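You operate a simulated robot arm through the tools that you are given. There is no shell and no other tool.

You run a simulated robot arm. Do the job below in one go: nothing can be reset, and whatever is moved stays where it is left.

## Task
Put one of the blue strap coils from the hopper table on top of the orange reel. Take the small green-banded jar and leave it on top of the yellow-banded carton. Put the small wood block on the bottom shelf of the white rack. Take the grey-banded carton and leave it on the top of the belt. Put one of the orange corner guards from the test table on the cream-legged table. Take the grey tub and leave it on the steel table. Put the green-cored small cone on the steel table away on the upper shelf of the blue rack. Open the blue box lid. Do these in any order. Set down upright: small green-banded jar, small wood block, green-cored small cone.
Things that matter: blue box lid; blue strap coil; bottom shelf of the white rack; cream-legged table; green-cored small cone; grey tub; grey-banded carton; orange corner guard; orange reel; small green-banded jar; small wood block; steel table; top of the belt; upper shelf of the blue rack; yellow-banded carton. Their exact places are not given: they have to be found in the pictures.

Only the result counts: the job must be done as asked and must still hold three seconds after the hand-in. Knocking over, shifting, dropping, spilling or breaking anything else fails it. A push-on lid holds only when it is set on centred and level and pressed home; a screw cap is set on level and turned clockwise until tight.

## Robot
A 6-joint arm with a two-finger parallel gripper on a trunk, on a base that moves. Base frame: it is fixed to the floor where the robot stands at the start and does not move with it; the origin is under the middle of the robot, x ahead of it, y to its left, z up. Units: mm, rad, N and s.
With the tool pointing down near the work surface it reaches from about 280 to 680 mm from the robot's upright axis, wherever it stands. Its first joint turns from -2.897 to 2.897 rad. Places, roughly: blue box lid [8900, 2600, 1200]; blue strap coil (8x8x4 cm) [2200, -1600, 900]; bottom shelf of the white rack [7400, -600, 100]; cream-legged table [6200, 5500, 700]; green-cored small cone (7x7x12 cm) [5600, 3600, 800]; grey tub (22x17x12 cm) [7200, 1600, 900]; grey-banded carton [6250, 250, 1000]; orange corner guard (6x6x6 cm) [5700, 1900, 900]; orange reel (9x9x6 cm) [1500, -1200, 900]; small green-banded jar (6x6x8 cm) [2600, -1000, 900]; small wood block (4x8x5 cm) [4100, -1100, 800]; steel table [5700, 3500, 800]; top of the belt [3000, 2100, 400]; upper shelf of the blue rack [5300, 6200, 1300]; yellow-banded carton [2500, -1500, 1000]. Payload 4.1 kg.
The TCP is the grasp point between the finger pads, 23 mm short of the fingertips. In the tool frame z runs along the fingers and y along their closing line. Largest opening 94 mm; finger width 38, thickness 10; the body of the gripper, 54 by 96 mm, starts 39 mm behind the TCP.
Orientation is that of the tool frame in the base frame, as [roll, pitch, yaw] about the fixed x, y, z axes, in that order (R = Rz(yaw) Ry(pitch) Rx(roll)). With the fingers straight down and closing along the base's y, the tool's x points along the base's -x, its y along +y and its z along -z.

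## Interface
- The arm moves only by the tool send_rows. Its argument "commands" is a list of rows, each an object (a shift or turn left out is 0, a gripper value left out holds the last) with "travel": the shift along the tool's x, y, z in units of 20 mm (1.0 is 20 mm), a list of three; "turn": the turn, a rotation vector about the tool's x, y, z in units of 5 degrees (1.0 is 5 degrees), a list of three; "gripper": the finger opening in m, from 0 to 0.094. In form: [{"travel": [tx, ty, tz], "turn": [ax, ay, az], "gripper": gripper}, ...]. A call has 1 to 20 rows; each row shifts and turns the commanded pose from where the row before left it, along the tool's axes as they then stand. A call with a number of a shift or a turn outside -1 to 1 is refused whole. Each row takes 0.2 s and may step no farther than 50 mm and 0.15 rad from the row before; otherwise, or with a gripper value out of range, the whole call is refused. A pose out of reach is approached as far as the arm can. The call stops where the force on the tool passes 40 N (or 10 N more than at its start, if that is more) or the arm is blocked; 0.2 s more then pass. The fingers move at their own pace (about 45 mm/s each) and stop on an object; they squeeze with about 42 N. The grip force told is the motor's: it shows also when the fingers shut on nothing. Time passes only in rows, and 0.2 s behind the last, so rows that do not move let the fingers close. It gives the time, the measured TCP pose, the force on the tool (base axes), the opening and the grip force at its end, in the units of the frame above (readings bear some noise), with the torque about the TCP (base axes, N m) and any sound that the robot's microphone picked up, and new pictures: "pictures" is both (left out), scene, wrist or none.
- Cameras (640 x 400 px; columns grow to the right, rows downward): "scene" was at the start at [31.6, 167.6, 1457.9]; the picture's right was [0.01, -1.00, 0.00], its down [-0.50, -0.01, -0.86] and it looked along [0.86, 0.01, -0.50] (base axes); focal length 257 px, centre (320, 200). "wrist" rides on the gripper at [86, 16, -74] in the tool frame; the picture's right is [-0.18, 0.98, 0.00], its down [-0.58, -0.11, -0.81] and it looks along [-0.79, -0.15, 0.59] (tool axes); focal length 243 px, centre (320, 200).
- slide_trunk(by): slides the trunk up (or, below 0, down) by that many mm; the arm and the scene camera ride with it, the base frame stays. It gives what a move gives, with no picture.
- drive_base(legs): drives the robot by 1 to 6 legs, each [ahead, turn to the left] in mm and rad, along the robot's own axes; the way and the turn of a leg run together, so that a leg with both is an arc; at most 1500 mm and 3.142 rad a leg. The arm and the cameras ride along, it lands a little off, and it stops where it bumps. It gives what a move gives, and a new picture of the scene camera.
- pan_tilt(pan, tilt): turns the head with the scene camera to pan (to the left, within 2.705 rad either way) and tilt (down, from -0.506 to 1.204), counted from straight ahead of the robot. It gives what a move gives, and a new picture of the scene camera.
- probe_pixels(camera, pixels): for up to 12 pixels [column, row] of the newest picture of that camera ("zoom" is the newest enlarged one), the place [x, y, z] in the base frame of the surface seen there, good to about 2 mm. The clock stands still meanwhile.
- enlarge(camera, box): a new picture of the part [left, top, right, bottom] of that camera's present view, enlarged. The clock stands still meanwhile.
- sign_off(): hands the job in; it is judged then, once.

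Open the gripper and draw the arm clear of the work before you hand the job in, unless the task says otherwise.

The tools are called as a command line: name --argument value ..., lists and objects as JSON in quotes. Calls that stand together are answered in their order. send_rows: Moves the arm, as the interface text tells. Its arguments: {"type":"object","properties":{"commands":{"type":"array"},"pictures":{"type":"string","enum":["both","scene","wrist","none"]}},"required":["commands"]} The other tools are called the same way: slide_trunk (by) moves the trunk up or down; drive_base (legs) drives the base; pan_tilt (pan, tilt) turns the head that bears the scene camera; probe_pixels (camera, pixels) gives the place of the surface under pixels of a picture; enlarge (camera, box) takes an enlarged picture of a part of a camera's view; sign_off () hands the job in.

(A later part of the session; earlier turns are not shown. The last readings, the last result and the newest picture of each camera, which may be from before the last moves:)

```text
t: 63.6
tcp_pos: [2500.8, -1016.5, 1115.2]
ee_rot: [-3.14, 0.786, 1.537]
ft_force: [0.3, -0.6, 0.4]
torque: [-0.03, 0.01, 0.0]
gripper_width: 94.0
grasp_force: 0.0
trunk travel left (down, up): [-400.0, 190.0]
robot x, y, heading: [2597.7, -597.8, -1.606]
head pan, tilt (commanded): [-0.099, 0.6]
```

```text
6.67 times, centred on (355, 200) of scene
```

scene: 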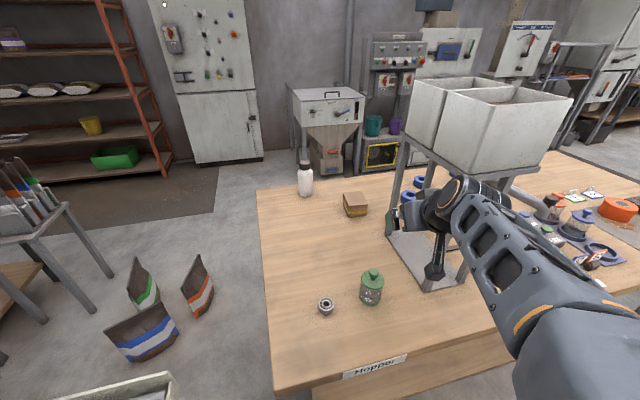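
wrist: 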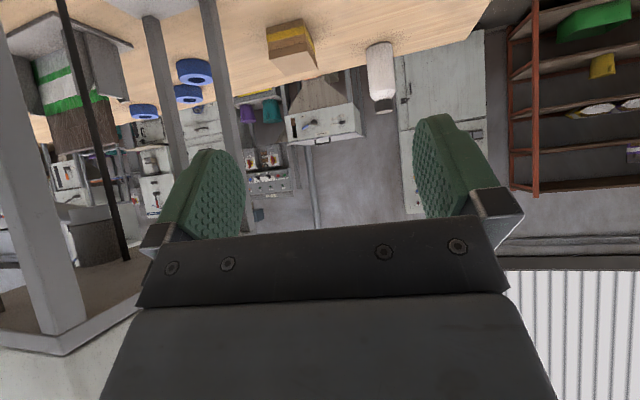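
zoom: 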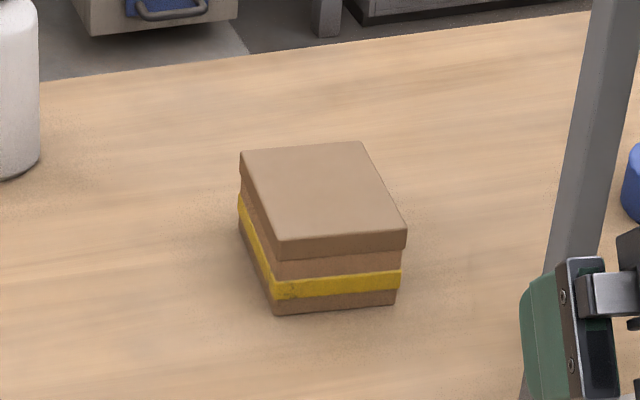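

The jar's centre is about (2568,-1024), lid rim z=927, knob top z=956; a 60° tilted grasp with the camera on top suits. I move the gripper away from the hopper post and start flipping it 180° about its axis.

send_rows --commands '[{"travel": [0, 1, 0]}, {"travel": [0, 1, 0]}, {"travel": [0, 1, 0]}, {"travel": [0, 1, 0]}, {"travel": [0, 1, 0]}, {"travel": [0, 1, 0]}, {"turn": [0, 0, 1]}, {"turn": [0, 0, 1]}, {"turn": [0, 0, 1]}, {"turn": [0, 0, 1]}, {"turn": [0, 0, 1]}, {"turn": [0, 0, 1]}, {"turn": [0, 0, 1]}, {"turn": [0, 0, 1]}, {"turn": [0, 0, 1]}, {"turn": [0, 0, 1]}, {"turn": [0, 0, 1]}, {"turn": [0, 0, 1]}]' --pictures "none"

send_rows --commands '[{"turn": [0, 0, 1]}, {"turn": [0, 0, 1]}, {"turn": [0, 0, 1]}, {"turn": [0, 0, 1]}, {"turn": [0, 0, 1]}, {"turn": [0, 0, 1]}, {"turn": [0, 0, 1]}, {"turn": [0, 0, 1]}, {"turn": [0, 0, 1]}, {"turn": [0, 0, 1]}, {"turn": [0, 0, 1]}, {"turn": [0, 0, 1]}, {"turn": [0, 0, 1]}, {"turn": [0, 0, 1]}, {"turn": [0, 0, 1]}, {"turn": [0, 0, 1]}, {"turn": [0, 0, 1]}, {"turn": [0, 0, 1]}, {"turn": [0, 0, 1]}, {"turn": [0, 0, 1]}]' --pictures "both"

```text
t: 67.4
tcp_pos: [2621.1, -1019.9, 1115.8]
ee_rot: [2.427, 0.361, 0.351]
ft_force: [-0.6, -0.4, -0.7]
torque: [0.0, 0.0, 0.02]
gripper_width: 94.0
grasp_force: 0.0
trunk travel left (down, up): [-400.0, 190.0]
robot x, y, heading: [2597.1, -599.1, -1.606]
head pan, tilt (commanded): [-0.099, 0.6]
```

```text
t: 71.6
tcp_pos: [2617.1, -1021.7, 1117.5]
ee_rot: [2.817, -0.728, -1.13]
ft_force: [0.1, 0.8, -0.2]
torque: [0.0, 0.03, -0.01]
gripper_width: 94.0
grasp_force: 0.1
out of reach, approached as far as the arm can: row 20
trunk travel left (down, up): [-400.0, 190.0]
robot x, y, heading: [2596.9, -594.9, -1.604]
head pan, tilt (commanded): [-0.099, 0.6]
```

scene: 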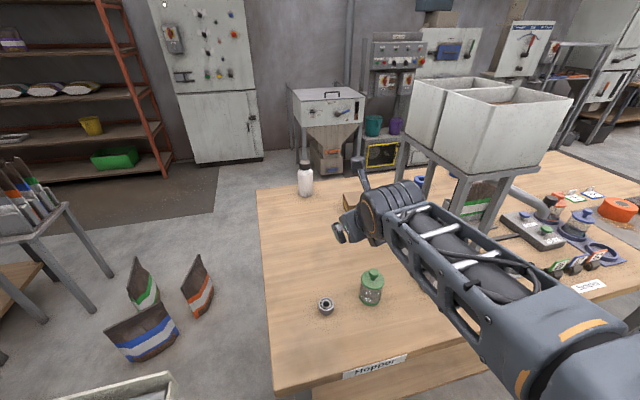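
wrist: 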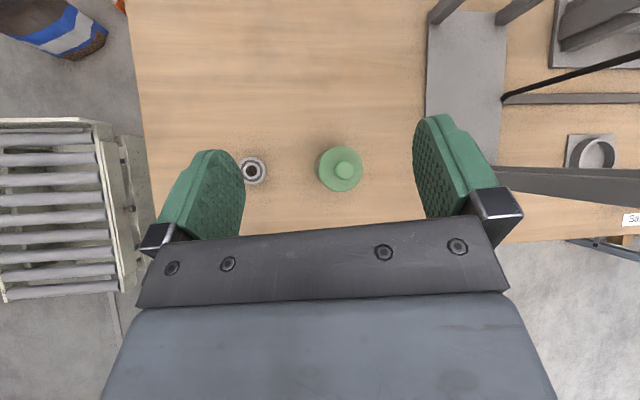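

The flip in the positive sense stops at about 157° (joint limit). I go back and try the other way round.

send_rows --commands '[{"turn": [0, 0, -1]}, {"turn": [0, 0, -1]}, {"turn": [0, 0, -1]}, {"turn": [0, 0, -1]}, {"turn": [0, 0, -1]}, {"turn": [0, 0, -1]}, {"turn": [0, 0, -1]}, {"turn": [0, 0, -1]}, {"turn": [0, 0, -1]}, {"turn": [0, 0, -1]}, {"turn": [0, 0, -1]}, {"turn": [0, 0, -1]}, {"turn": [0, 0, -1]}, {"turn": [0, 0, -1]}, {"turn": [0, 0, -1]}, {"turn": [0, 0, -1]}, {"turn": [0, 0, -1]}, {"turn": [0, 0, -1]}, {"turn": [0, 0, -1]}, {"turn": [0, 0, -1]}]' --pictures "none"

send_rows --commands '[{"turn": [0, 0, -1]}, {"turn": [0, 0, -1]}, {"turn": [0, 0, -1]}, {"turn": [0, 0, -1]}, {"turn": [0, 0, -1]}, {"turn": [0, 0, -1]}, {"turn": [0, 0, -1]}, {"turn": [0, 0, -1]}, {"turn": [0, 0, -1]}, {"turn": [0, 0, -1]}, {"turn": [0, 0, -1]}, {"turn": [0, 0, -1]}, {"turn": [0, 0, -1]}, {"turn": [0, 0, -1]}, {"turn": [0, 0, -1]}, {"turn": [0, 0, -1]}, {"turn": [0, 0, -1]}, {"turn": [0, 0, -1]}, {"turn": [0, 0, -1]}, {"turn": [0, 0, -1]}]' --pictures "none"

send_rows --commands '[{"turn": [0, 0, -1]}, {"turn": [0, 0, -1]}, {"turn": [0, 0, -1]}, {"turn": [0, 0, -1]}, {"turn": [0, 0, -1]}, {"turn": [0, 0, -1]}, {"turn": [0, 0, -1]}, {"turn": [0, 0, -1]}, {"turn": [0, 0, -1]}, {"turn": [0, 0, -1]}, {"turn": [0, 0, -1]}, {"turn": [0, 0, -1]}, {"turn": [0, 0, -1]}, {"turn": [0, 0, -1]}, {"turn": [0, 0, -1]}, {"turn": [0, 0, -1]}, {"turn": [0, 0, -1]}, {"turn": [0, 0, -1]}, {"turn": [0, 0, -1]}, {"turn": [0, 0, -1]}]' --pictures "none"

```text
t: 75.8
tcp_pos: [2614.0, -1021.4, 1117.7]
ee_rot: [2.428, 0.363, 0.354]
ft_force: [-1.1, -0.4, 0.0]
torque: [-0.02, 0.04, 0.0]
gripper_width: 94.1
grasp_force: 0.0
trunk travel left (down, up): [-400.0, 190.0]
robot x, y, heading: [2601.1, -593.2, -1.605]
head pan, tilt (commanded): [-0.099, 0.6]
```

```text
t: 80.0
tcp_pos: [2614.5, -1021.3, 1116.8]
ee_rot: [-2.569, 0.57, 2.408]
ft_force: [0.1, -1.0, -0.8]
torque: [-0.01, 0.0, 0.0]
gripper_width: 94.1
grasp_force: 0.0
trunk travel left (down, up): [-400.0, 190.0]
robot x, y, heading: [2595.9, -599.5, -1.606]
head pan, tilt (commanded): [-0.099, 0.6]
```

```text
t: 84.2
tcp_pos: [2615.1, -1021.2, 1116.5]
ee_rot: [-2.571, -0.573, -2.476]
ft_force: [0.3, 0.2, -0.4]
torque: [0.0, -0.02, -0.01]
gripper_width: 94.1
grasp_force: 0.1
trunk travel left (down, up): [-400.0, 190.0]
robot x, y, heading: [2597.4, -592.9, -1.603]
head pan, tilt (commanded): [-0.099, 0.6]
```

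Now at -140°. I turn the remaining 40°.

send_rows --commands '[{"turn": [0, 0, -1]}, {"turn": [0, 0, -1]}, {"turn": [0, 0, -1]}, {"turn": [0, 0, -1]}, {"turn": [0, 0, -1]}, {"turn": [0, 0, -1]}, {"turn": [0, 0, -1]}, {"turn": [0, 0, -1]}]' --pictures "both"

```text
t: 86.0
tcp_pos: [2615.1, -1021.6, 1116.3]
ee_rot: [3.14, -0.787, -1.604]
ft_force: [0.1, 0.4, 0.2]
torque: [0.01, -0.05, 0.01]
gripper_width: 93.9
grasp_force: 0.0
trunk travel left (down, up): [-400.0, 190.0]
robot x, y, heading: [2597.1, -593.9, -1.602]
head pan, tilt (commanded): [-0.099, 0.6]
```

scene: 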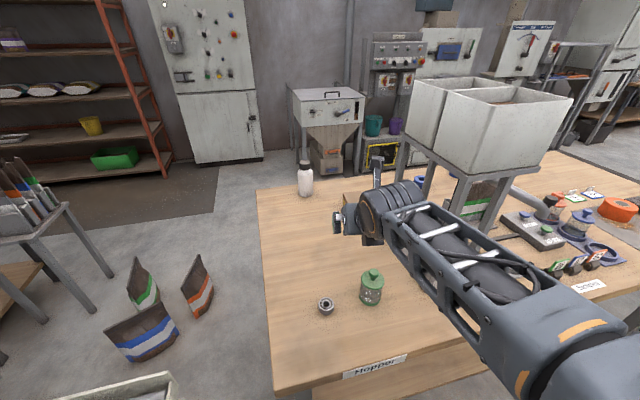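
wrist: 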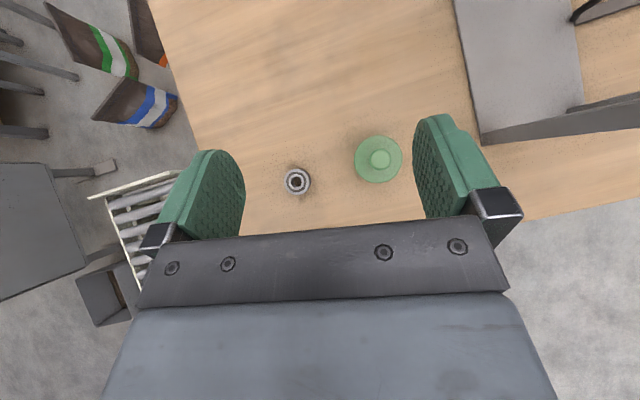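

The flip worked fully in this direction (yaw = heading, camera on top). Now I back the robot off 170 mm so the jar sits about 600 mm from the axis, and tilt the tool to 60°.

drive_base --legs '[[-170, 0]]'

send_rows --commands '[{"turn": [0, 1, 0]}, {"turn": [0, 1, 0]}, {"turn": [0, 1, 0]}]' --pictures "wrist"

```text
t: 87.5
tcp_pos: [2618.7, -855.9, 1116.9]
ee_rot: [3.141, -0.785, -1.609]
ft_force: [0.6, 0.3, -0.8]
torque: [0.02, -0.01, 0.01]
gripper_width: 93.9
grasp_force: 0.0
trunk travel left (down, up): [-400.0, 190.0]
robot x, y, heading: [2603.3, -432.4, -1.609]
head pan, tilt (commanded): [-0.099, 0.6]
```

scene: 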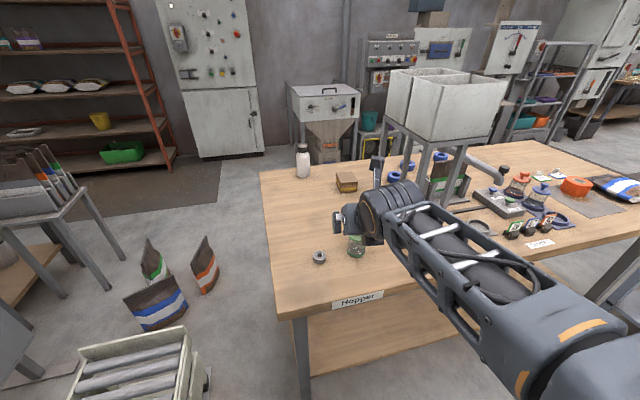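

```text
t: 88.2
tcp_pos: [2619.4, -854.4, 1117.1]
ee_rot: [-3.14, -1.049, -1.606]
ft_force: [0.5, 0.0, 0.6]
torque: [-0.01, 0.01, 0.01]
gripper_width: 93.7
grasp_force: 0.1
trunk travel left (down, up): [-400.0, 190.0]
robot x, y, heading: [2604.4, -434.1, -1.61]
head pan, tilt (commanded): [-0.099, 0.6]
```

wrist: 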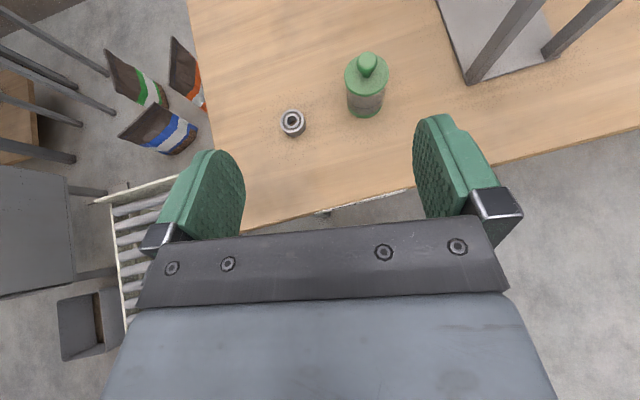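

I re-probe the jar and bearing from the wrist view for a precise centre.

probe_pixels --camera "wrist" --pixels '[[367, 60], [348, 75], [385, 75], [366, 90], [366, 110], [350, 105], [382, 105], [366, 100], [293, 122], [302, 122], [283, 122], [293, 133]]'

```text
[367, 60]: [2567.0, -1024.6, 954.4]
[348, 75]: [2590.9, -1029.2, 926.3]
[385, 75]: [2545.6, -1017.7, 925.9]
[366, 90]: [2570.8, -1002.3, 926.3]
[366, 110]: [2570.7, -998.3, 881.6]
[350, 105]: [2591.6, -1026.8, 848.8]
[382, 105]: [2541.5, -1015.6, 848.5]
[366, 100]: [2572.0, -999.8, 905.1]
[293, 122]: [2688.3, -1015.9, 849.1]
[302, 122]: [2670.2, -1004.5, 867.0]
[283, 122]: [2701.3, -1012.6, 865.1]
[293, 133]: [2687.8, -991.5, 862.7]
```

Jar centre is (2568,-1025). I move to a pre-grasp point 110 mm back along the tool axis and check.

send_rows --commands '[{"travel": [-0.731, 0.284, 0.886]}, {"travel": [-0.731, 0.284, 0.886]}, {"travel": [-0.731, 0.284, 0.886]}, {"travel": [-0.731, 0.284, 0.886]}, {"travel": [-0.731, 0.284, 0.886]}, {"travel": [-0.731, 0.284, 0.886]}, {"travel": [-0.731, 0.284, 0.886]}, {"travel": [-0.731, 0.284, 0.886]}]' --pictures "both"

```text
t: 90.0
tcp_pos: [2602.3, -905.8, 994.2]
ee_rot: [3.135, -1.046, -1.607]
ft_force: [-0.3, 0.6, -0.1]
torque: [-0.01, 0.03, 0.02]
gripper_width: 94.0
grasp_force: 0.0
out of reach, approached as far as the arm can: row 3, 4, 5, 6, 7, 8
trunk travel left (down, up): [-400.0, 190.0]
robot x, y, heading: [2606.8, -428.5, -1.604]
head pan, tilt (commanded): [-0.099, 0.6]
```

scene: 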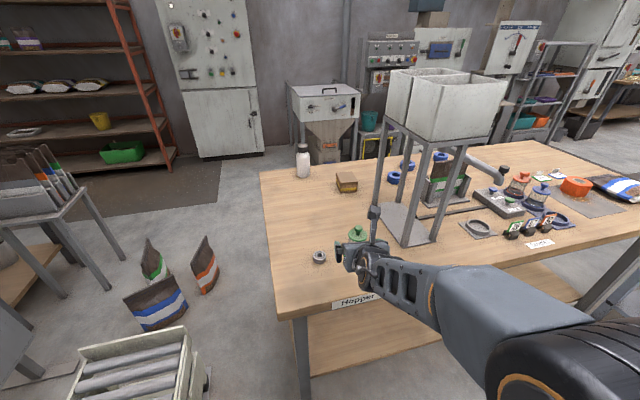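
wrist: 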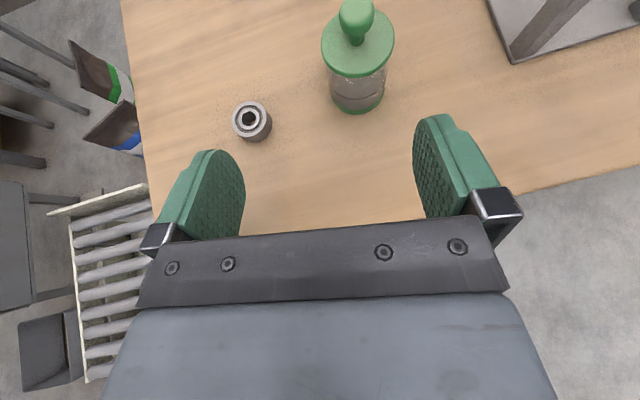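

That is the inner limit (wrist too close to the axis). I back the robot off another 130 mm and continue.

drive_base --legs '[[-130, 0]]'

```text
t: 91.3
tcp_pos: [2608.2, -778.3, 992.1]
ee_rot: [3.134, -1.047, -1.605]
ft_force: [-0.4, -0.8, 0.1]
torque: [-0.02, -0.03, -0.01]
gripper_width: 94.0
grasp_force: 0.1
trunk travel left (down, up): [-400.0, 190.0]
robot x, y, heading: [2607.0, -302.9, -1.606]
head pan, tilt (commanded): [-0.099, 0.6]
```

scene: 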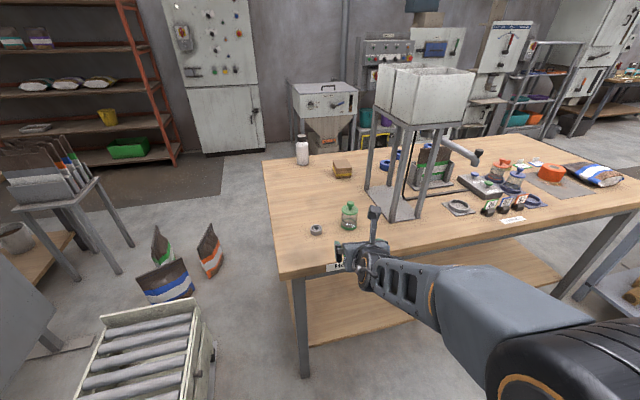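

Now I move to the pre-grasp point again from here.

send_rows --commands '[{"travel": [0.181, 0.198, 0.909]}, {"travel": [0.181, 0.198, 0.909]}, {"travel": [0.181, 0.198, 0.909]}, {"travel": [0.181, 0.198, 0.909]}, {"travel": [0.181, 0.198, 0.909]}, {"travel": [0.181, 0.198, 0.909]}, {"travel": [0.181, 0.198, 0.909]}, {"travel": [0.181, 0.198, 0.909]}]' --pictures "wrist"

```text
t: 93.1
tcp_pos: [2609.0, -918.1, 958.7]
ee_rot: [3.125, -1.044, -1.606]
ft_force: [-0.2, -0.1, -0.1]
torque: [-0.03, -0.03, -0.02]
gripper_width: 93.9
grasp_force: 0.0
out of reach, approached as far as the arm can: row 1, 2, 3, 4, 5, 6, 7, 8
trunk travel left (down, up): [-400.0, 190.0]
robot x, y, heading: [2609.5, -302.0, -1.605]
head pan, tilt (commanded): [-0.099, 0.6]
```

wrist: 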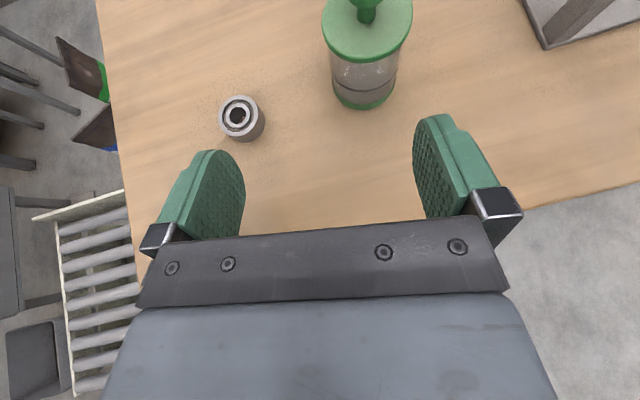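

The sideways move was blocked by a wrist joint limit; turning the tool's yaw slightly right (the jar is round) frees it. I yaw the tool -8° about vertical.

send_rows --commands '[{"turn": [-0.462, 0, 0.266]}, {"turn": [-0.462, 0, 0.266]}, {"turn": [-0.462, 0, 0.266]}]' --pictures "none"

```text
t: 93.9
tcp_pos: [2608.9, -918.4, 958.5]
ee_rot: [3.136, -1.045, -1.744]
ft_force: [-0.5, 0.9, 0.8]
torque: [0.0, 0.02, 0.0]
gripper_width: 93.9
grasp_force: 0.0
trunk travel left (down, up): [-400.0, 190.0]
robot x, y, heading: [2608.4, -304.0, -1.606]
head pan, tilt (commanded): [-0.099, 0.6]
```

The yaw is now -1.744. I finish the pre-grasp alignment.

send_rows --commands '[{"travel": [-0.24, 0.545, 0.525]}, {"travel": [-0.24, 0.545, 0.525]}]' --pictures "both"

```text
t: 94.5
tcp_pos: [2584.8, -927.3, 939.5]
ee_rot: [3.133, -1.047, -1.745]
ft_force: [-0.4, 0.3, 0.9]
torque: [0.01, 0.06, 0.02]
gripper_width: 94.0
grasp_force: 0.1
trunk travel left (down, up): [-400.0, 190.0]
robot x, y, heading: [2608.0, -300.3, -1.606]
head pan, tilt (commanded): [-0.099, 0.6]
```

scene: 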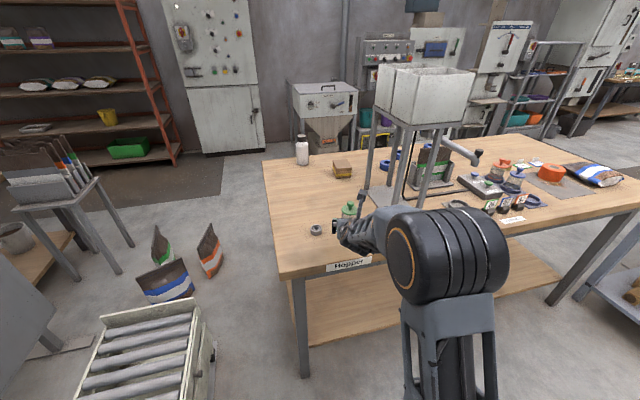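
wrist: 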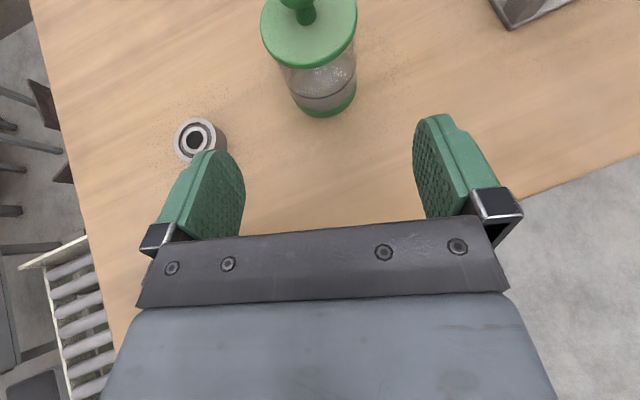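

Jar is centred between the fingers and the bearing clears the left finger. I advance 100 mm along the tool axis.

send_rows --commands '[{"travel": [0, 0, 1]}, {"travel": [0, 0, 1]}, {"travel": [0, 0, 1]}, {"travel": [0, 0, 1]}, {"travel": [0, 0, 0.9]}]' --pictures "both"

```text
t: 95.7
tcp_pos: [2569.4, -1012.5, 887.9]
ee_rot: [3.135, -1.048, -1.744]
ft_force: [0.1, -0.3, -1.1]
torque: [0.01, -0.01, -0.01]
gripper_width: 94.1
grasp_force: 0.1
trunk travel left (down, up): [-400.0, 190.0]
robot x, y, heading: [2609.8, -300.9, -1.606]
head pan, tilt (commanded): [-0.099, 0.6]
```

scene: 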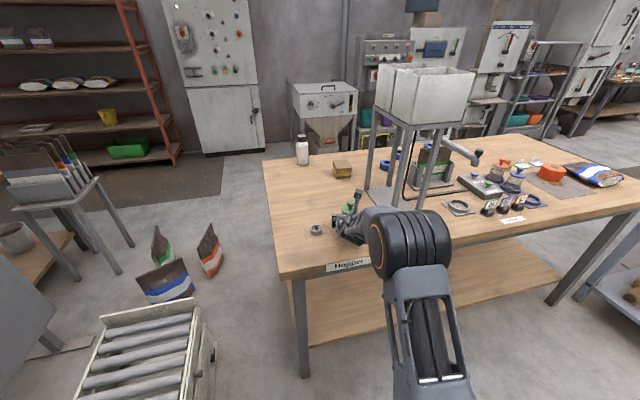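
wrist: 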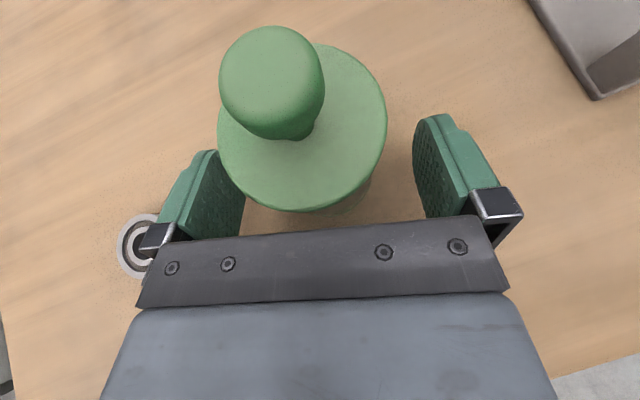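

The gripper is centred on the jar body by the readings. I close the fingers.

send_rows --commands '[{"gripper": 0.04}, {"gripper": 0.04}, {"gripper": 0.04}, {"gripper": 0.04}, {"gripper": 0.04}]' --pictures "wrist"

```text
t: 96.9
tcp_pos: [2569.7, -1012.9, 889.5]
ee_rot: [3.134, -1.047, -1.743]
ft_force: [1.7, -0.5, 0.2]
torque: [0.02, -0.12, -0.02]
gripper_width: 54.5
grasp_force: 41.6
trunk travel left (down, up): [-400.0, 190.0]
robot x, y, heading: [2608.6, -302.0, -1.606]
head pan, tilt (commanded): [-0.099, 0.6]
```

wrist: 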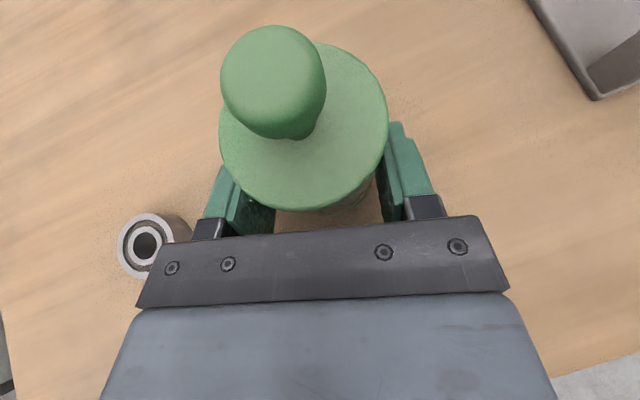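

Gripped (54.5 mm, 41.6 N). I lift straight up 120 mm.

send_rows --commands '[{"travel": [0.866, 0, -0.5]}, {"travel": [0.866, 0, -0.5]}, {"travel": [0.866, 0, -0.5]}, {"travel": [0.866, 0, -0.5]}, {"travel": [0.866, 0, -0.5]}, {"travel": [0.866, 0, -0.5]}]' --pictures "both"

```text
t: 98.3
tcp_pos: [2569.2, -1012.3, 1011.7]
ee_rot: [3.134, -1.049, -1.745]
ft_force: [0.5, -0.2, -2.7]
torque: [0.01, 0.0, -0.01]
gripper_width: 54.5
grasp_force: 41.9
trunk travel left (down, up): [-400.0, 190.0]
robot x, y, heading: [2609.1, -302.2, -1.607]
head pan, tilt (commanded): [-0.099, 0.6]
```

scene: 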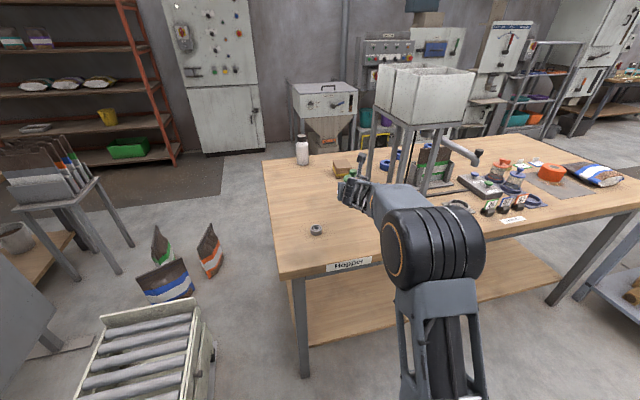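
wrist: 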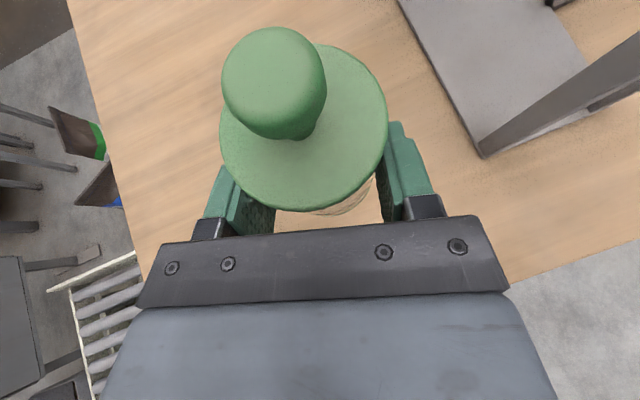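

I probe the elbow and forearm positions in this picture to check clearance to the hopper when driving ahead.

probe_pixels --camera "scene" --pixels '[[390, 250], [430, 215], [475, 245], [440, 245], [400, 200], [375, 190], [362, 160], [340, 165], [334, 172], [352, 172], [440, 300], [425, 180]]'

enlarge --camera "scene" --box '[310, 130, 490, 250]'

```text
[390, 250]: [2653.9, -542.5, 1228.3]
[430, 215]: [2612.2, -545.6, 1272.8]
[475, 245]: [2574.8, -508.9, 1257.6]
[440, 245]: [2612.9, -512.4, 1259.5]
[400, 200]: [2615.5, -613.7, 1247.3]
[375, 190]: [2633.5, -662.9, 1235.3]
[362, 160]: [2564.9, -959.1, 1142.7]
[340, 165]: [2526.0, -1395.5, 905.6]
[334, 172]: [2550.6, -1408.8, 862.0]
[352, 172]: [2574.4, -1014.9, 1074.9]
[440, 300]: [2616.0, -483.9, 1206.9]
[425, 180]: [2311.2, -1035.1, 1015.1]
```

```text
3.33 times, centred on (400, 190) of scene
```

zoom: 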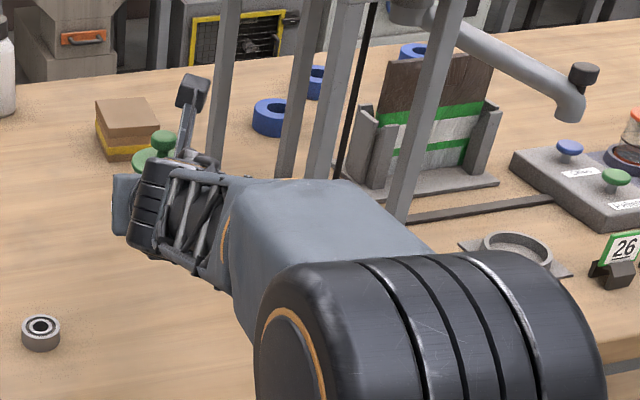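

The arm is nearly in one vertical plane at x≈2570-2620, so it clears the hopper (x<2440). I drive ahead 280 mm carrying the jar.

drive_base --legs '[[280, 0]]'

send_rows --commands '[{"travel": [0, 0, 0]}]' --pictures "wrist"

```text
t: 100.3
tcp_pos: [2563.5, -1296.1, 1010.6]
ee_rot: [3.133, -1.044, -1.742]
ft_force: [0.2, 0.1, -1.1]
torque: [0.04, 0.02, -0.01]
gripper_width: 54.8
grasp_force: 42.3
trunk travel left (down, up): [-400.0, 190.0]
robot x, y, heading: [2598.2, -583.0, -1.601]
head pan, tilt (commanded): [-0.099, 0.6]
```

scene: 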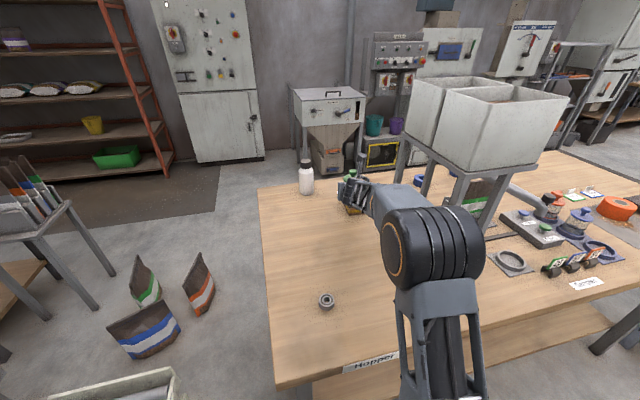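

```text
t: 100.7
tcp_pos: [2563.0, -1294.9, 1009.4]
ee_rot: [3.135, -1.046, -1.743]
ft_force: [1.2, 0.5, -2.7]
torque: [0.01, 0.0, -0.02]
gripper_width: 54.6
grasp_force: 42.1
trunk travel left (down, up): [-400.0, 190.0]
robot x, y, heading: [2597.1, -584.4, -1.605]
head pan, tilt (commanded): [-0.099, 0.6]
```

wrist: 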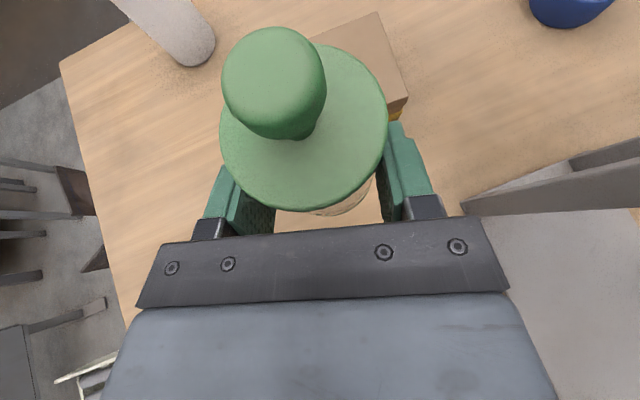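

I probe the visible carton-top corners around (378,15), (405,97), (318,40) in the wrist view.

probe_pixels --camera "wrist" --pixels '[[376, 17], [404, 95], [322, 40], [390, 60], [350, 35], [395, 98], [360, 30], [380, 30], [406, 110], [398, 115]]'

enlarge --camera "scene" --box '[310, 150, 410, 230]'

```text
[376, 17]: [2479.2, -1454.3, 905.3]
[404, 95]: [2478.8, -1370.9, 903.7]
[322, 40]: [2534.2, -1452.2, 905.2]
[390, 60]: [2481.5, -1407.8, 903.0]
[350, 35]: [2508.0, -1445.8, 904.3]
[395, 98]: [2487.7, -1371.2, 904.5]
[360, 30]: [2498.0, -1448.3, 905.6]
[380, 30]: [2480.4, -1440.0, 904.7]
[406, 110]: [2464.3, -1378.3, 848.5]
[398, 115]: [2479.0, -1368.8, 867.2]
```

```text
5.00 times, centred on (360, 190) of scene
```

zoom: 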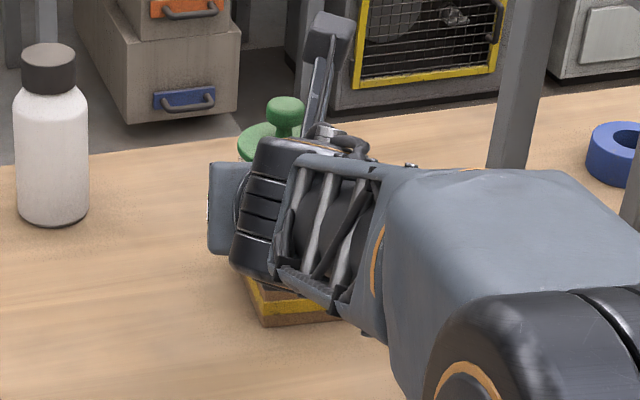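

The carton top spans x 2478-2550, y -1370 to -1456 at z=905, centre (2514,-1413). I move the jar over it, ending with its bottom about 20 mm above.

send_rows --commands '[{"travel": [0.13, 0.201, 0.854]}, {"travel": [0.13, 0.201, 0.854]}, {"travel": [0.13, 0.201, 0.854]}, {"travel": [0.13, 0.201, 0.854]}, {"travel": [0.13, 0.201, 0.854]}, {"travel": [0.13, 0.201, 0.854]}, {"travel": [0.13, 0.201, 0.854]}]' --pictures "both"

```text
t: 102.3
tcp_pos: [2516.3, -1400.8, 964.6]
ee_rot: [3.134, -1.046, -1.74]
ft_force: [0.4, 0.1, -2.1]
torque: [0.02, -0.04, 0.0]
gripper_width: 54.4
grasp_force: 42.2
trunk travel left (down, up): [-400.0, 190.0]
robot x, y, heading: [2595.5, -585.6, -1.602]
head pan, tilt (commanded): [-0.099, 0.6]
```

scene: 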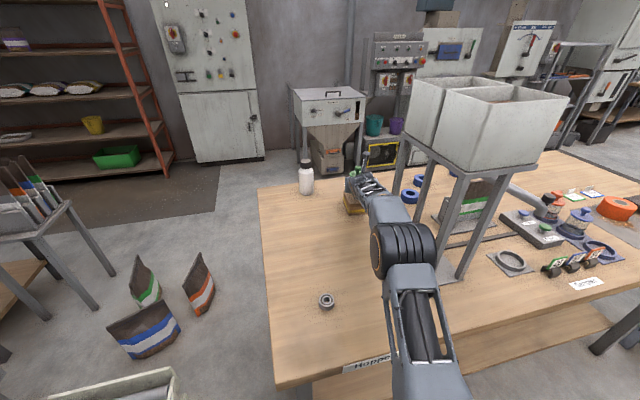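
wrist: 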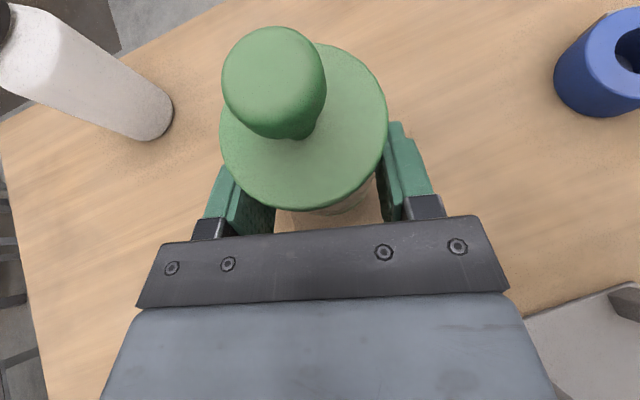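

Jar is above the carton centre. I lower gently until it touches (about 20 mm).

send_rows --commands '[{"travel": [-0.2, 0, 0.1155]}, {"travel": [-0.2, 0, 0.1155]}, {"travel": [-0.2, 0, 0.1155]}, {"travel": [-0.2, 0, 0.1155]}]' --pictures "none"

```text
t: 103.3
tcp_pos: [2515.1, -1400.3, 947.2]
ee_rot: [3.135, -1.045, -1.741]
ft_force: [0.4, 0.4, -2.3]
torque: [0.06, -0.02, 0.02]
gripper_width: 54.5
grasp_force: 42.1
trunk travel left (down, up): [-400.0, 190.0]
robot x, y, heading: [2599.9, -583.9, -1.599]
head pan, tilt (commanded): [-0.099, 0.6]
```

send_rows --commands '[{"travel": [-0.043, 0, 0.025]}, {"travel": [-0.043, 0, 0.025]}, {"travel": [-0.043, 0, 0.025]}, {"travel": [-0.043, 0, 0.025]}]' --pictures "none"

```text
t: 104.3
tcp_pos: [2515.9, -1400.9, 944.2]
ee_rot: [3.134, -1.048, -1.742]
ft_force: [-0.3, -0.2, 0.9]
torque: [0.02, -0.03, -0.01]
gripper_width: 54.5
grasp_force: 42.0
trunk travel left (down, up): [-400.0, 190.0]
robot x, y, heading: [2603.1, -583.2, -1.6]
head pan, tilt (commanded): [-0.099, 0.6]
```

The force reading changed sign (contact at z=944). I release the jar.

send_rows --commands '[{"gripper": 0.075}, {"gripper": 0.094}, {"gripper": 0.094}, {"gripper": 0.094}, {"travel": [0, 0, 0], "gripper": 0.094}]' --pictures "wrist"

```text
t: 105.5
tcp_pos: [2514.9, -1400.8, 944.6]
ee_rot: [3.135, -1.045, -1.74]
ft_force: [0.4, 0.1, -0.1]
torque: [0.0, -0.03, 0.01]
gripper_width: 93.9
grasp_force: 0.0
trunk travel left (down, up): [-400.0, 190.0]
robot x, y, heading: [2601.6, -582.9, -1.601]
head pan, tilt (commanded): [-0.099, 0.6]
```

wrist: 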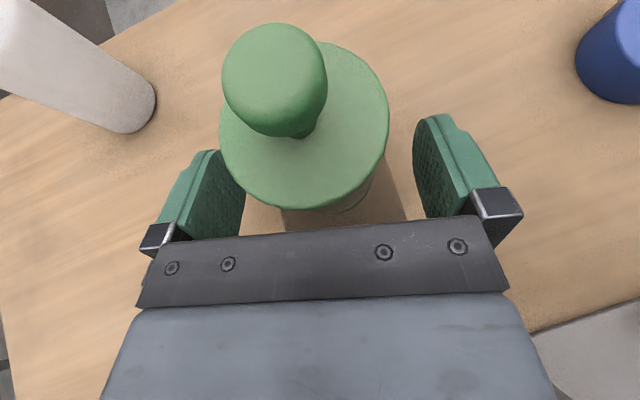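

Released; now I withdraw straight back along the tool axis.

send_rows --commands '[{"travel": [0, 0, -0.5]}, {"travel": [0, 0, -1]}, {"travel": [0, 0, -1]}, {"travel": [0, 0, -1]}, {"travel": [0, 0, -1]}, {"travel": [0, 0, -1]}, {"travel": [0, 0, -1]}, {"travel": [0, 0, -1]}]' --pictures "both"

```text
t: 107.3
tcp_pos: [2537.3, -1273.1, 1019.2]
ee_rot: [3.137, -1.046, -1.741]
ft_force: [0.8, -0.6, 0.4]
torque: [-0.01, -0.03, -0.02]
gripper_width: 93.9
grasp_force: 0.2
trunk travel left (down, up): [-400.0, 190.0]
robot x, y, heading: [2601.4, -584.1, -1.604]
head pan, tilt (commanded): [-0.099, 0.6]
```

scene: 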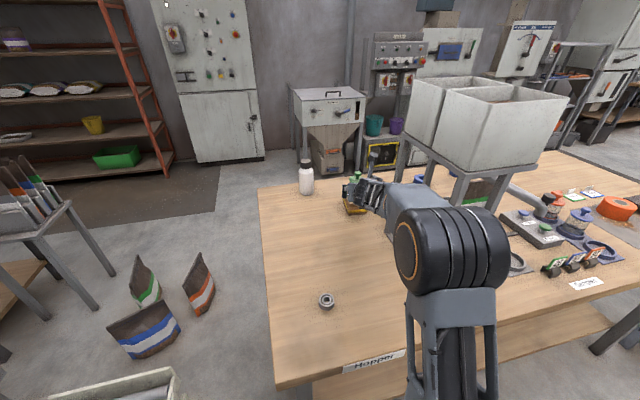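
wrist: 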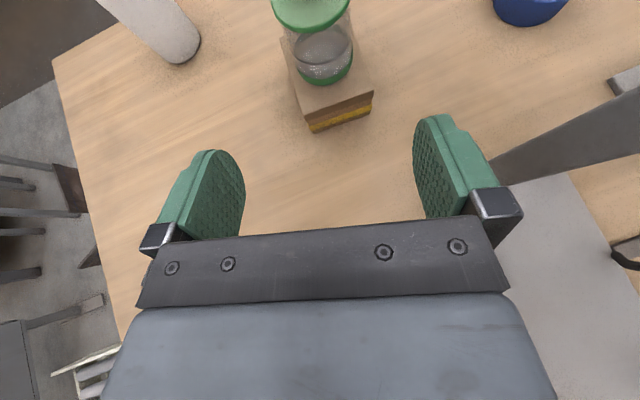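

The jar stands on the carton. Next the coil: I retract the arm a bit, back off and drive to the front of the table near x≈1800 for the coil at about (1953,-1605).

send_rows --commands '[{"travel": [0, 0, -1]}, {"travel": [0, 0, -1]}, {"travel": [0, 0, -1]}, {"travel": [0, 0, -1]}, {"travel": [0, 0, -1]}, {"travel": [0, 0, -1]}]' --pictures "none"

drive_base --legs '[[-350, 0], [0, -1.455], [814, 0], [0, 1.605]]'

```text
t: 108.7
tcp_pos: [2557.7, -1171.8, 1078.1]
ee_rot: [3.135, -1.046, -1.741]
ft_force: [0.2, -0.9, -0.3]
torque: [-0.03, 0.0, -0.01]
gripper_width: 94.0
grasp_force: 0.0
trunk travel left (down, up): [-400.0, 190.0]
robot x, y, heading: [2597.6, -581.7, -1.6]
head pan, tilt (commanded): [-0.099, 0.6]
```

```text
t: 122.4
tcp_pos: [1827.6, -877.5, 1077.9]
ee_rot: [3.136, -1.048, -1.616]
ft_force: [0.0, 1.0, 0.0]
torque: [0.02, 0.04, -0.01]
gripper_width: 94.1
grasp_force: 0.1
trunk travel left (down, up): [-400.0, 190.0]
robot x, y, heading: [1791.8, -290.2, -1.478]
head pan, tilt (commanded): [-0.099, 0.6]
```

scene: 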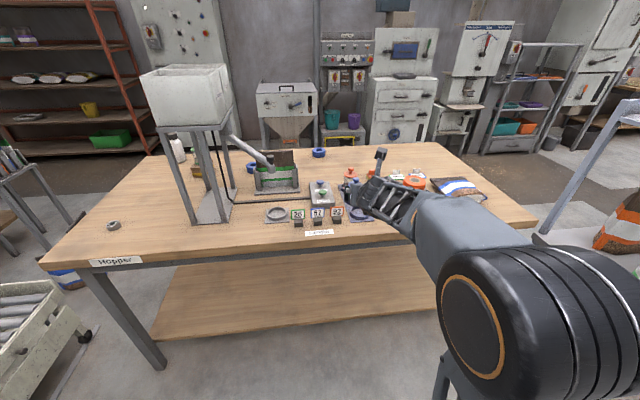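

The coil at (318,152) is visible. I enlarge the area around it and the arm's line to it.

enlarge --camera "scene" --box '[240, 130, 400, 240]'

probe_pixels --camera "scene" --pixels '[[318, 148], [318, 157], [312, 153], [325, 153], [250, 167], [345, 170], [320, 185], [275, 150], [350, 210], [415, 180], [400, 172], [380, 150]]'

```text
3.64 times, centred on (320, 185) of scene
```

zoom: 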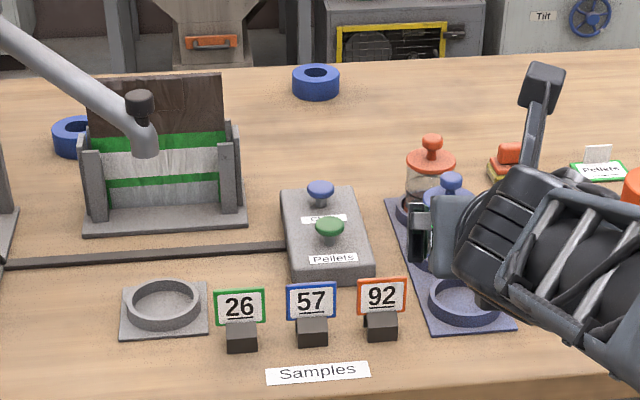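

```text
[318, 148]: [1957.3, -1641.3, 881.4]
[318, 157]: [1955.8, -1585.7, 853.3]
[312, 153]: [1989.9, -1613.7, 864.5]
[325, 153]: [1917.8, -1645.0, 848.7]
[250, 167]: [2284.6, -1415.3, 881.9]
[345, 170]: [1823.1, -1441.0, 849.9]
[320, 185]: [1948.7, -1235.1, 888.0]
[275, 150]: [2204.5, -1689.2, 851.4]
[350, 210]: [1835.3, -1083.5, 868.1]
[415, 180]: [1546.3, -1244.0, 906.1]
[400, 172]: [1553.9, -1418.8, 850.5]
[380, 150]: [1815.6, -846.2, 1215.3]
```

I probe the coil's rim points in the zoom for its centre and the nearby obstacles' heights.

probe_pixels --camera "zoom" --pixels '[[316, 82], [296, 78], [337, 78], [316, 67], [316, 95], [316, 73], [321, 187], [450, 180], [432, 142], [330, 225], [220, 80], [325, 260]]'

```text
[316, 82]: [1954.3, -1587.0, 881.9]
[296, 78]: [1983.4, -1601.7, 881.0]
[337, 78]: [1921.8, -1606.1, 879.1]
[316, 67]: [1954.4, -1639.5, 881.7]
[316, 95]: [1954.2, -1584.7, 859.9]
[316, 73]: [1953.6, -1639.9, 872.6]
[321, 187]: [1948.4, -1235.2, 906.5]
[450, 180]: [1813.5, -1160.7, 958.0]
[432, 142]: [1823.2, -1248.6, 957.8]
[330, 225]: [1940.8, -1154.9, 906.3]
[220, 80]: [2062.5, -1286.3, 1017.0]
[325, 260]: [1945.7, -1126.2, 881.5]
```

Coil centre is about (1954,-1624), radius 38.5, top z=881. I verify the table's front edge line near here before driving close.

probe_pixels --camera "scene" --pixels '[[200, 252], [200, 255], [300, 245], [300, 248], [400, 238], [330, 244], [150, 255], [250, 250], [250, 254], [350, 243], [300, 258], [300, 265]]'

```text
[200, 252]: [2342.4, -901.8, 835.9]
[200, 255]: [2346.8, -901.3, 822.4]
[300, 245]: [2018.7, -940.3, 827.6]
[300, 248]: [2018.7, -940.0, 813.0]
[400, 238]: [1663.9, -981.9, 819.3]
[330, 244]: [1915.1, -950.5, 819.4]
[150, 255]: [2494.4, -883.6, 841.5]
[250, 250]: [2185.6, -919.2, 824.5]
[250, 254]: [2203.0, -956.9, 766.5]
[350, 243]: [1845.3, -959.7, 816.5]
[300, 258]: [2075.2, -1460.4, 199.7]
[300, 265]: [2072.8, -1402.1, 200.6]
```

The edge line is confirmed (y=-940 at x=2019). I drive to the approach point at about (1910,-455), heading -1.454.

drive_base --legs '[[0, 0.528], [203, 0], [0, -0.504]]'

slide_trunk --by 80

```text
t: 126.9
tcp_pos: [1966.6, -1040.4, 1077.7]
ee_rot: [3.134, -1.047, -1.578]
ft_force: [-0.4, 0.4, 0.0]
torque: [0.01, -0.01, 0.02]
gripper_width: 93.9
grasp_force: 0.1
trunk travel left (down, up): [-400.0, 190.0]
robot x, y, heading: [1913.6, -459.7, -1.441]
head pan, tilt (commanded): [-0.099, 0.6]
```

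scene: 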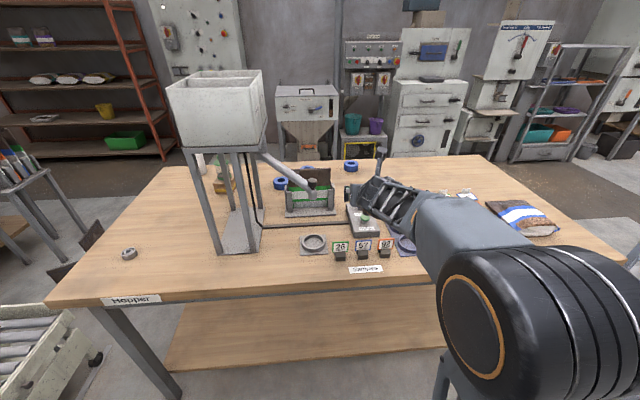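

```text
t: 128.1
tcp_pos: [1964.7, -1039.8, 1158.9]
ee_rot: [3.135, -1.046, -1.581]
ft_force: [-0.2, 0.1, 0.2]
torque: [0.01, 0.01, -0.02]
gripper_width: 94.1
grasp_force: 0.0
trunk travel left (down, up): [-480.0, 110.0]
robot x, y, heading: [1916.1, -451.6, -1.439]
head pan, tilt (commanded): [-0.099, 0.6]
```

I check the hopper's pipe end position (around (310,186)) before advancing the arm past it.

enlarge --camera "scene" --box '[250, 140, 400, 250]'

probe_pixels --camera "zoom" --pixels '[[262, 195], [280, 205], [300, 130], [330, 150], [255, 150], [430, 110], [432, 85], [180, 175]]'

```text
3.64 times, centred on (325, 195) of scene
```

zoom: 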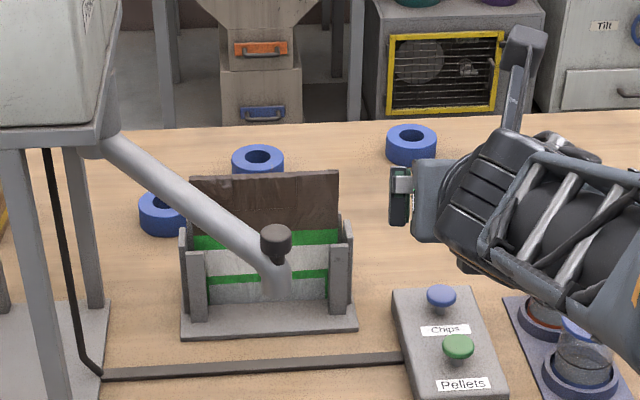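

```text
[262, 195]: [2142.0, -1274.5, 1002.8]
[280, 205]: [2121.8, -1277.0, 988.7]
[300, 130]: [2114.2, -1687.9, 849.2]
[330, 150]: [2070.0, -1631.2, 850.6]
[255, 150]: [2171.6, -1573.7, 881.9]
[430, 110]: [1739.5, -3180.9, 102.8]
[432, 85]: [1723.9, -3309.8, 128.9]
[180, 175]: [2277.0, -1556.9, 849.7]
```

I probe the pipe's end knob and outlet directly.

probe_pixels --camera "zoom" --pixels '[[276, 238], [284, 275], [270, 285], [200, 200], [340, 230], [410, 145], [392, 145], [433, 145], [411, 163], [411, 127]]'

```text
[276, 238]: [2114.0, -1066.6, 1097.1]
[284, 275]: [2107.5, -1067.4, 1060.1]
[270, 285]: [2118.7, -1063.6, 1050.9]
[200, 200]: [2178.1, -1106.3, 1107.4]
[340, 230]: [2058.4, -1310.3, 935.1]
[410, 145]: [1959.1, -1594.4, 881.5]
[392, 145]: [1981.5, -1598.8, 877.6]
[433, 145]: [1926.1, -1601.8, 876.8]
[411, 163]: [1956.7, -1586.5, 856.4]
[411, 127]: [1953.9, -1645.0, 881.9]
```

The pipe end is at x≥2098, clear of the arm's corridor. I drive ahead 285 mm.

drive_base --legs '[[285, 0]]'

```text
t: 130.0
tcp_pos: [2000.6, -1321.3, 1157.7]
ee_rot: [3.135, -1.045, -1.582]
ft_force: [-0.1, 0.5, 0.0]
torque: [-0.02, -0.02, -0.01]
gripper_width: 94.1
grasp_force: 0.1
trunk travel left (down, up): [-480.0, 110.0]
robot x, y, heading: [1949.7, -735.5, -1.438]
head pan, tilt (commanded): [-0.099, 0.6]
```

scene: 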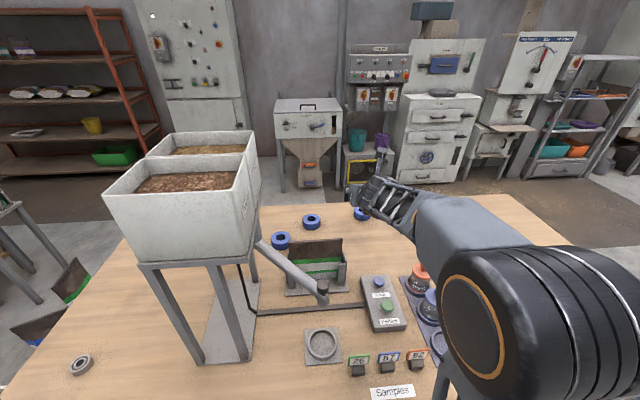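

Offset to the edge is 211 mm; I creep another 14 mm closer.

drive_base --legs '[[14, 0]]'

```text
t: 130.8
tcp_pos: [2003.7, -1336.4, 1156.7]
ee_rot: [3.135, -1.044, -1.582]
ft_force: [0.1, -0.6, -0.2]
torque: [0.0, 0.0, -0.01]
gripper_width: 94.0
grasp_force: 0.1
trunk travel left (down, up): [-480.0, 110.0]
robot x, y, heading: [1951.2, -750.4, -1.437]
head pan, tilt (commanded): [-0.099, 0.6]
```

scene: 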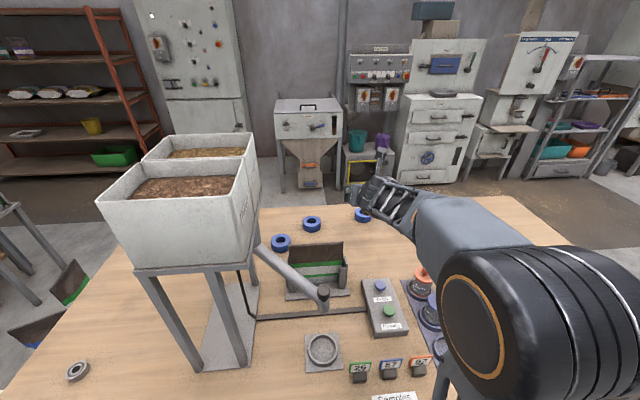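

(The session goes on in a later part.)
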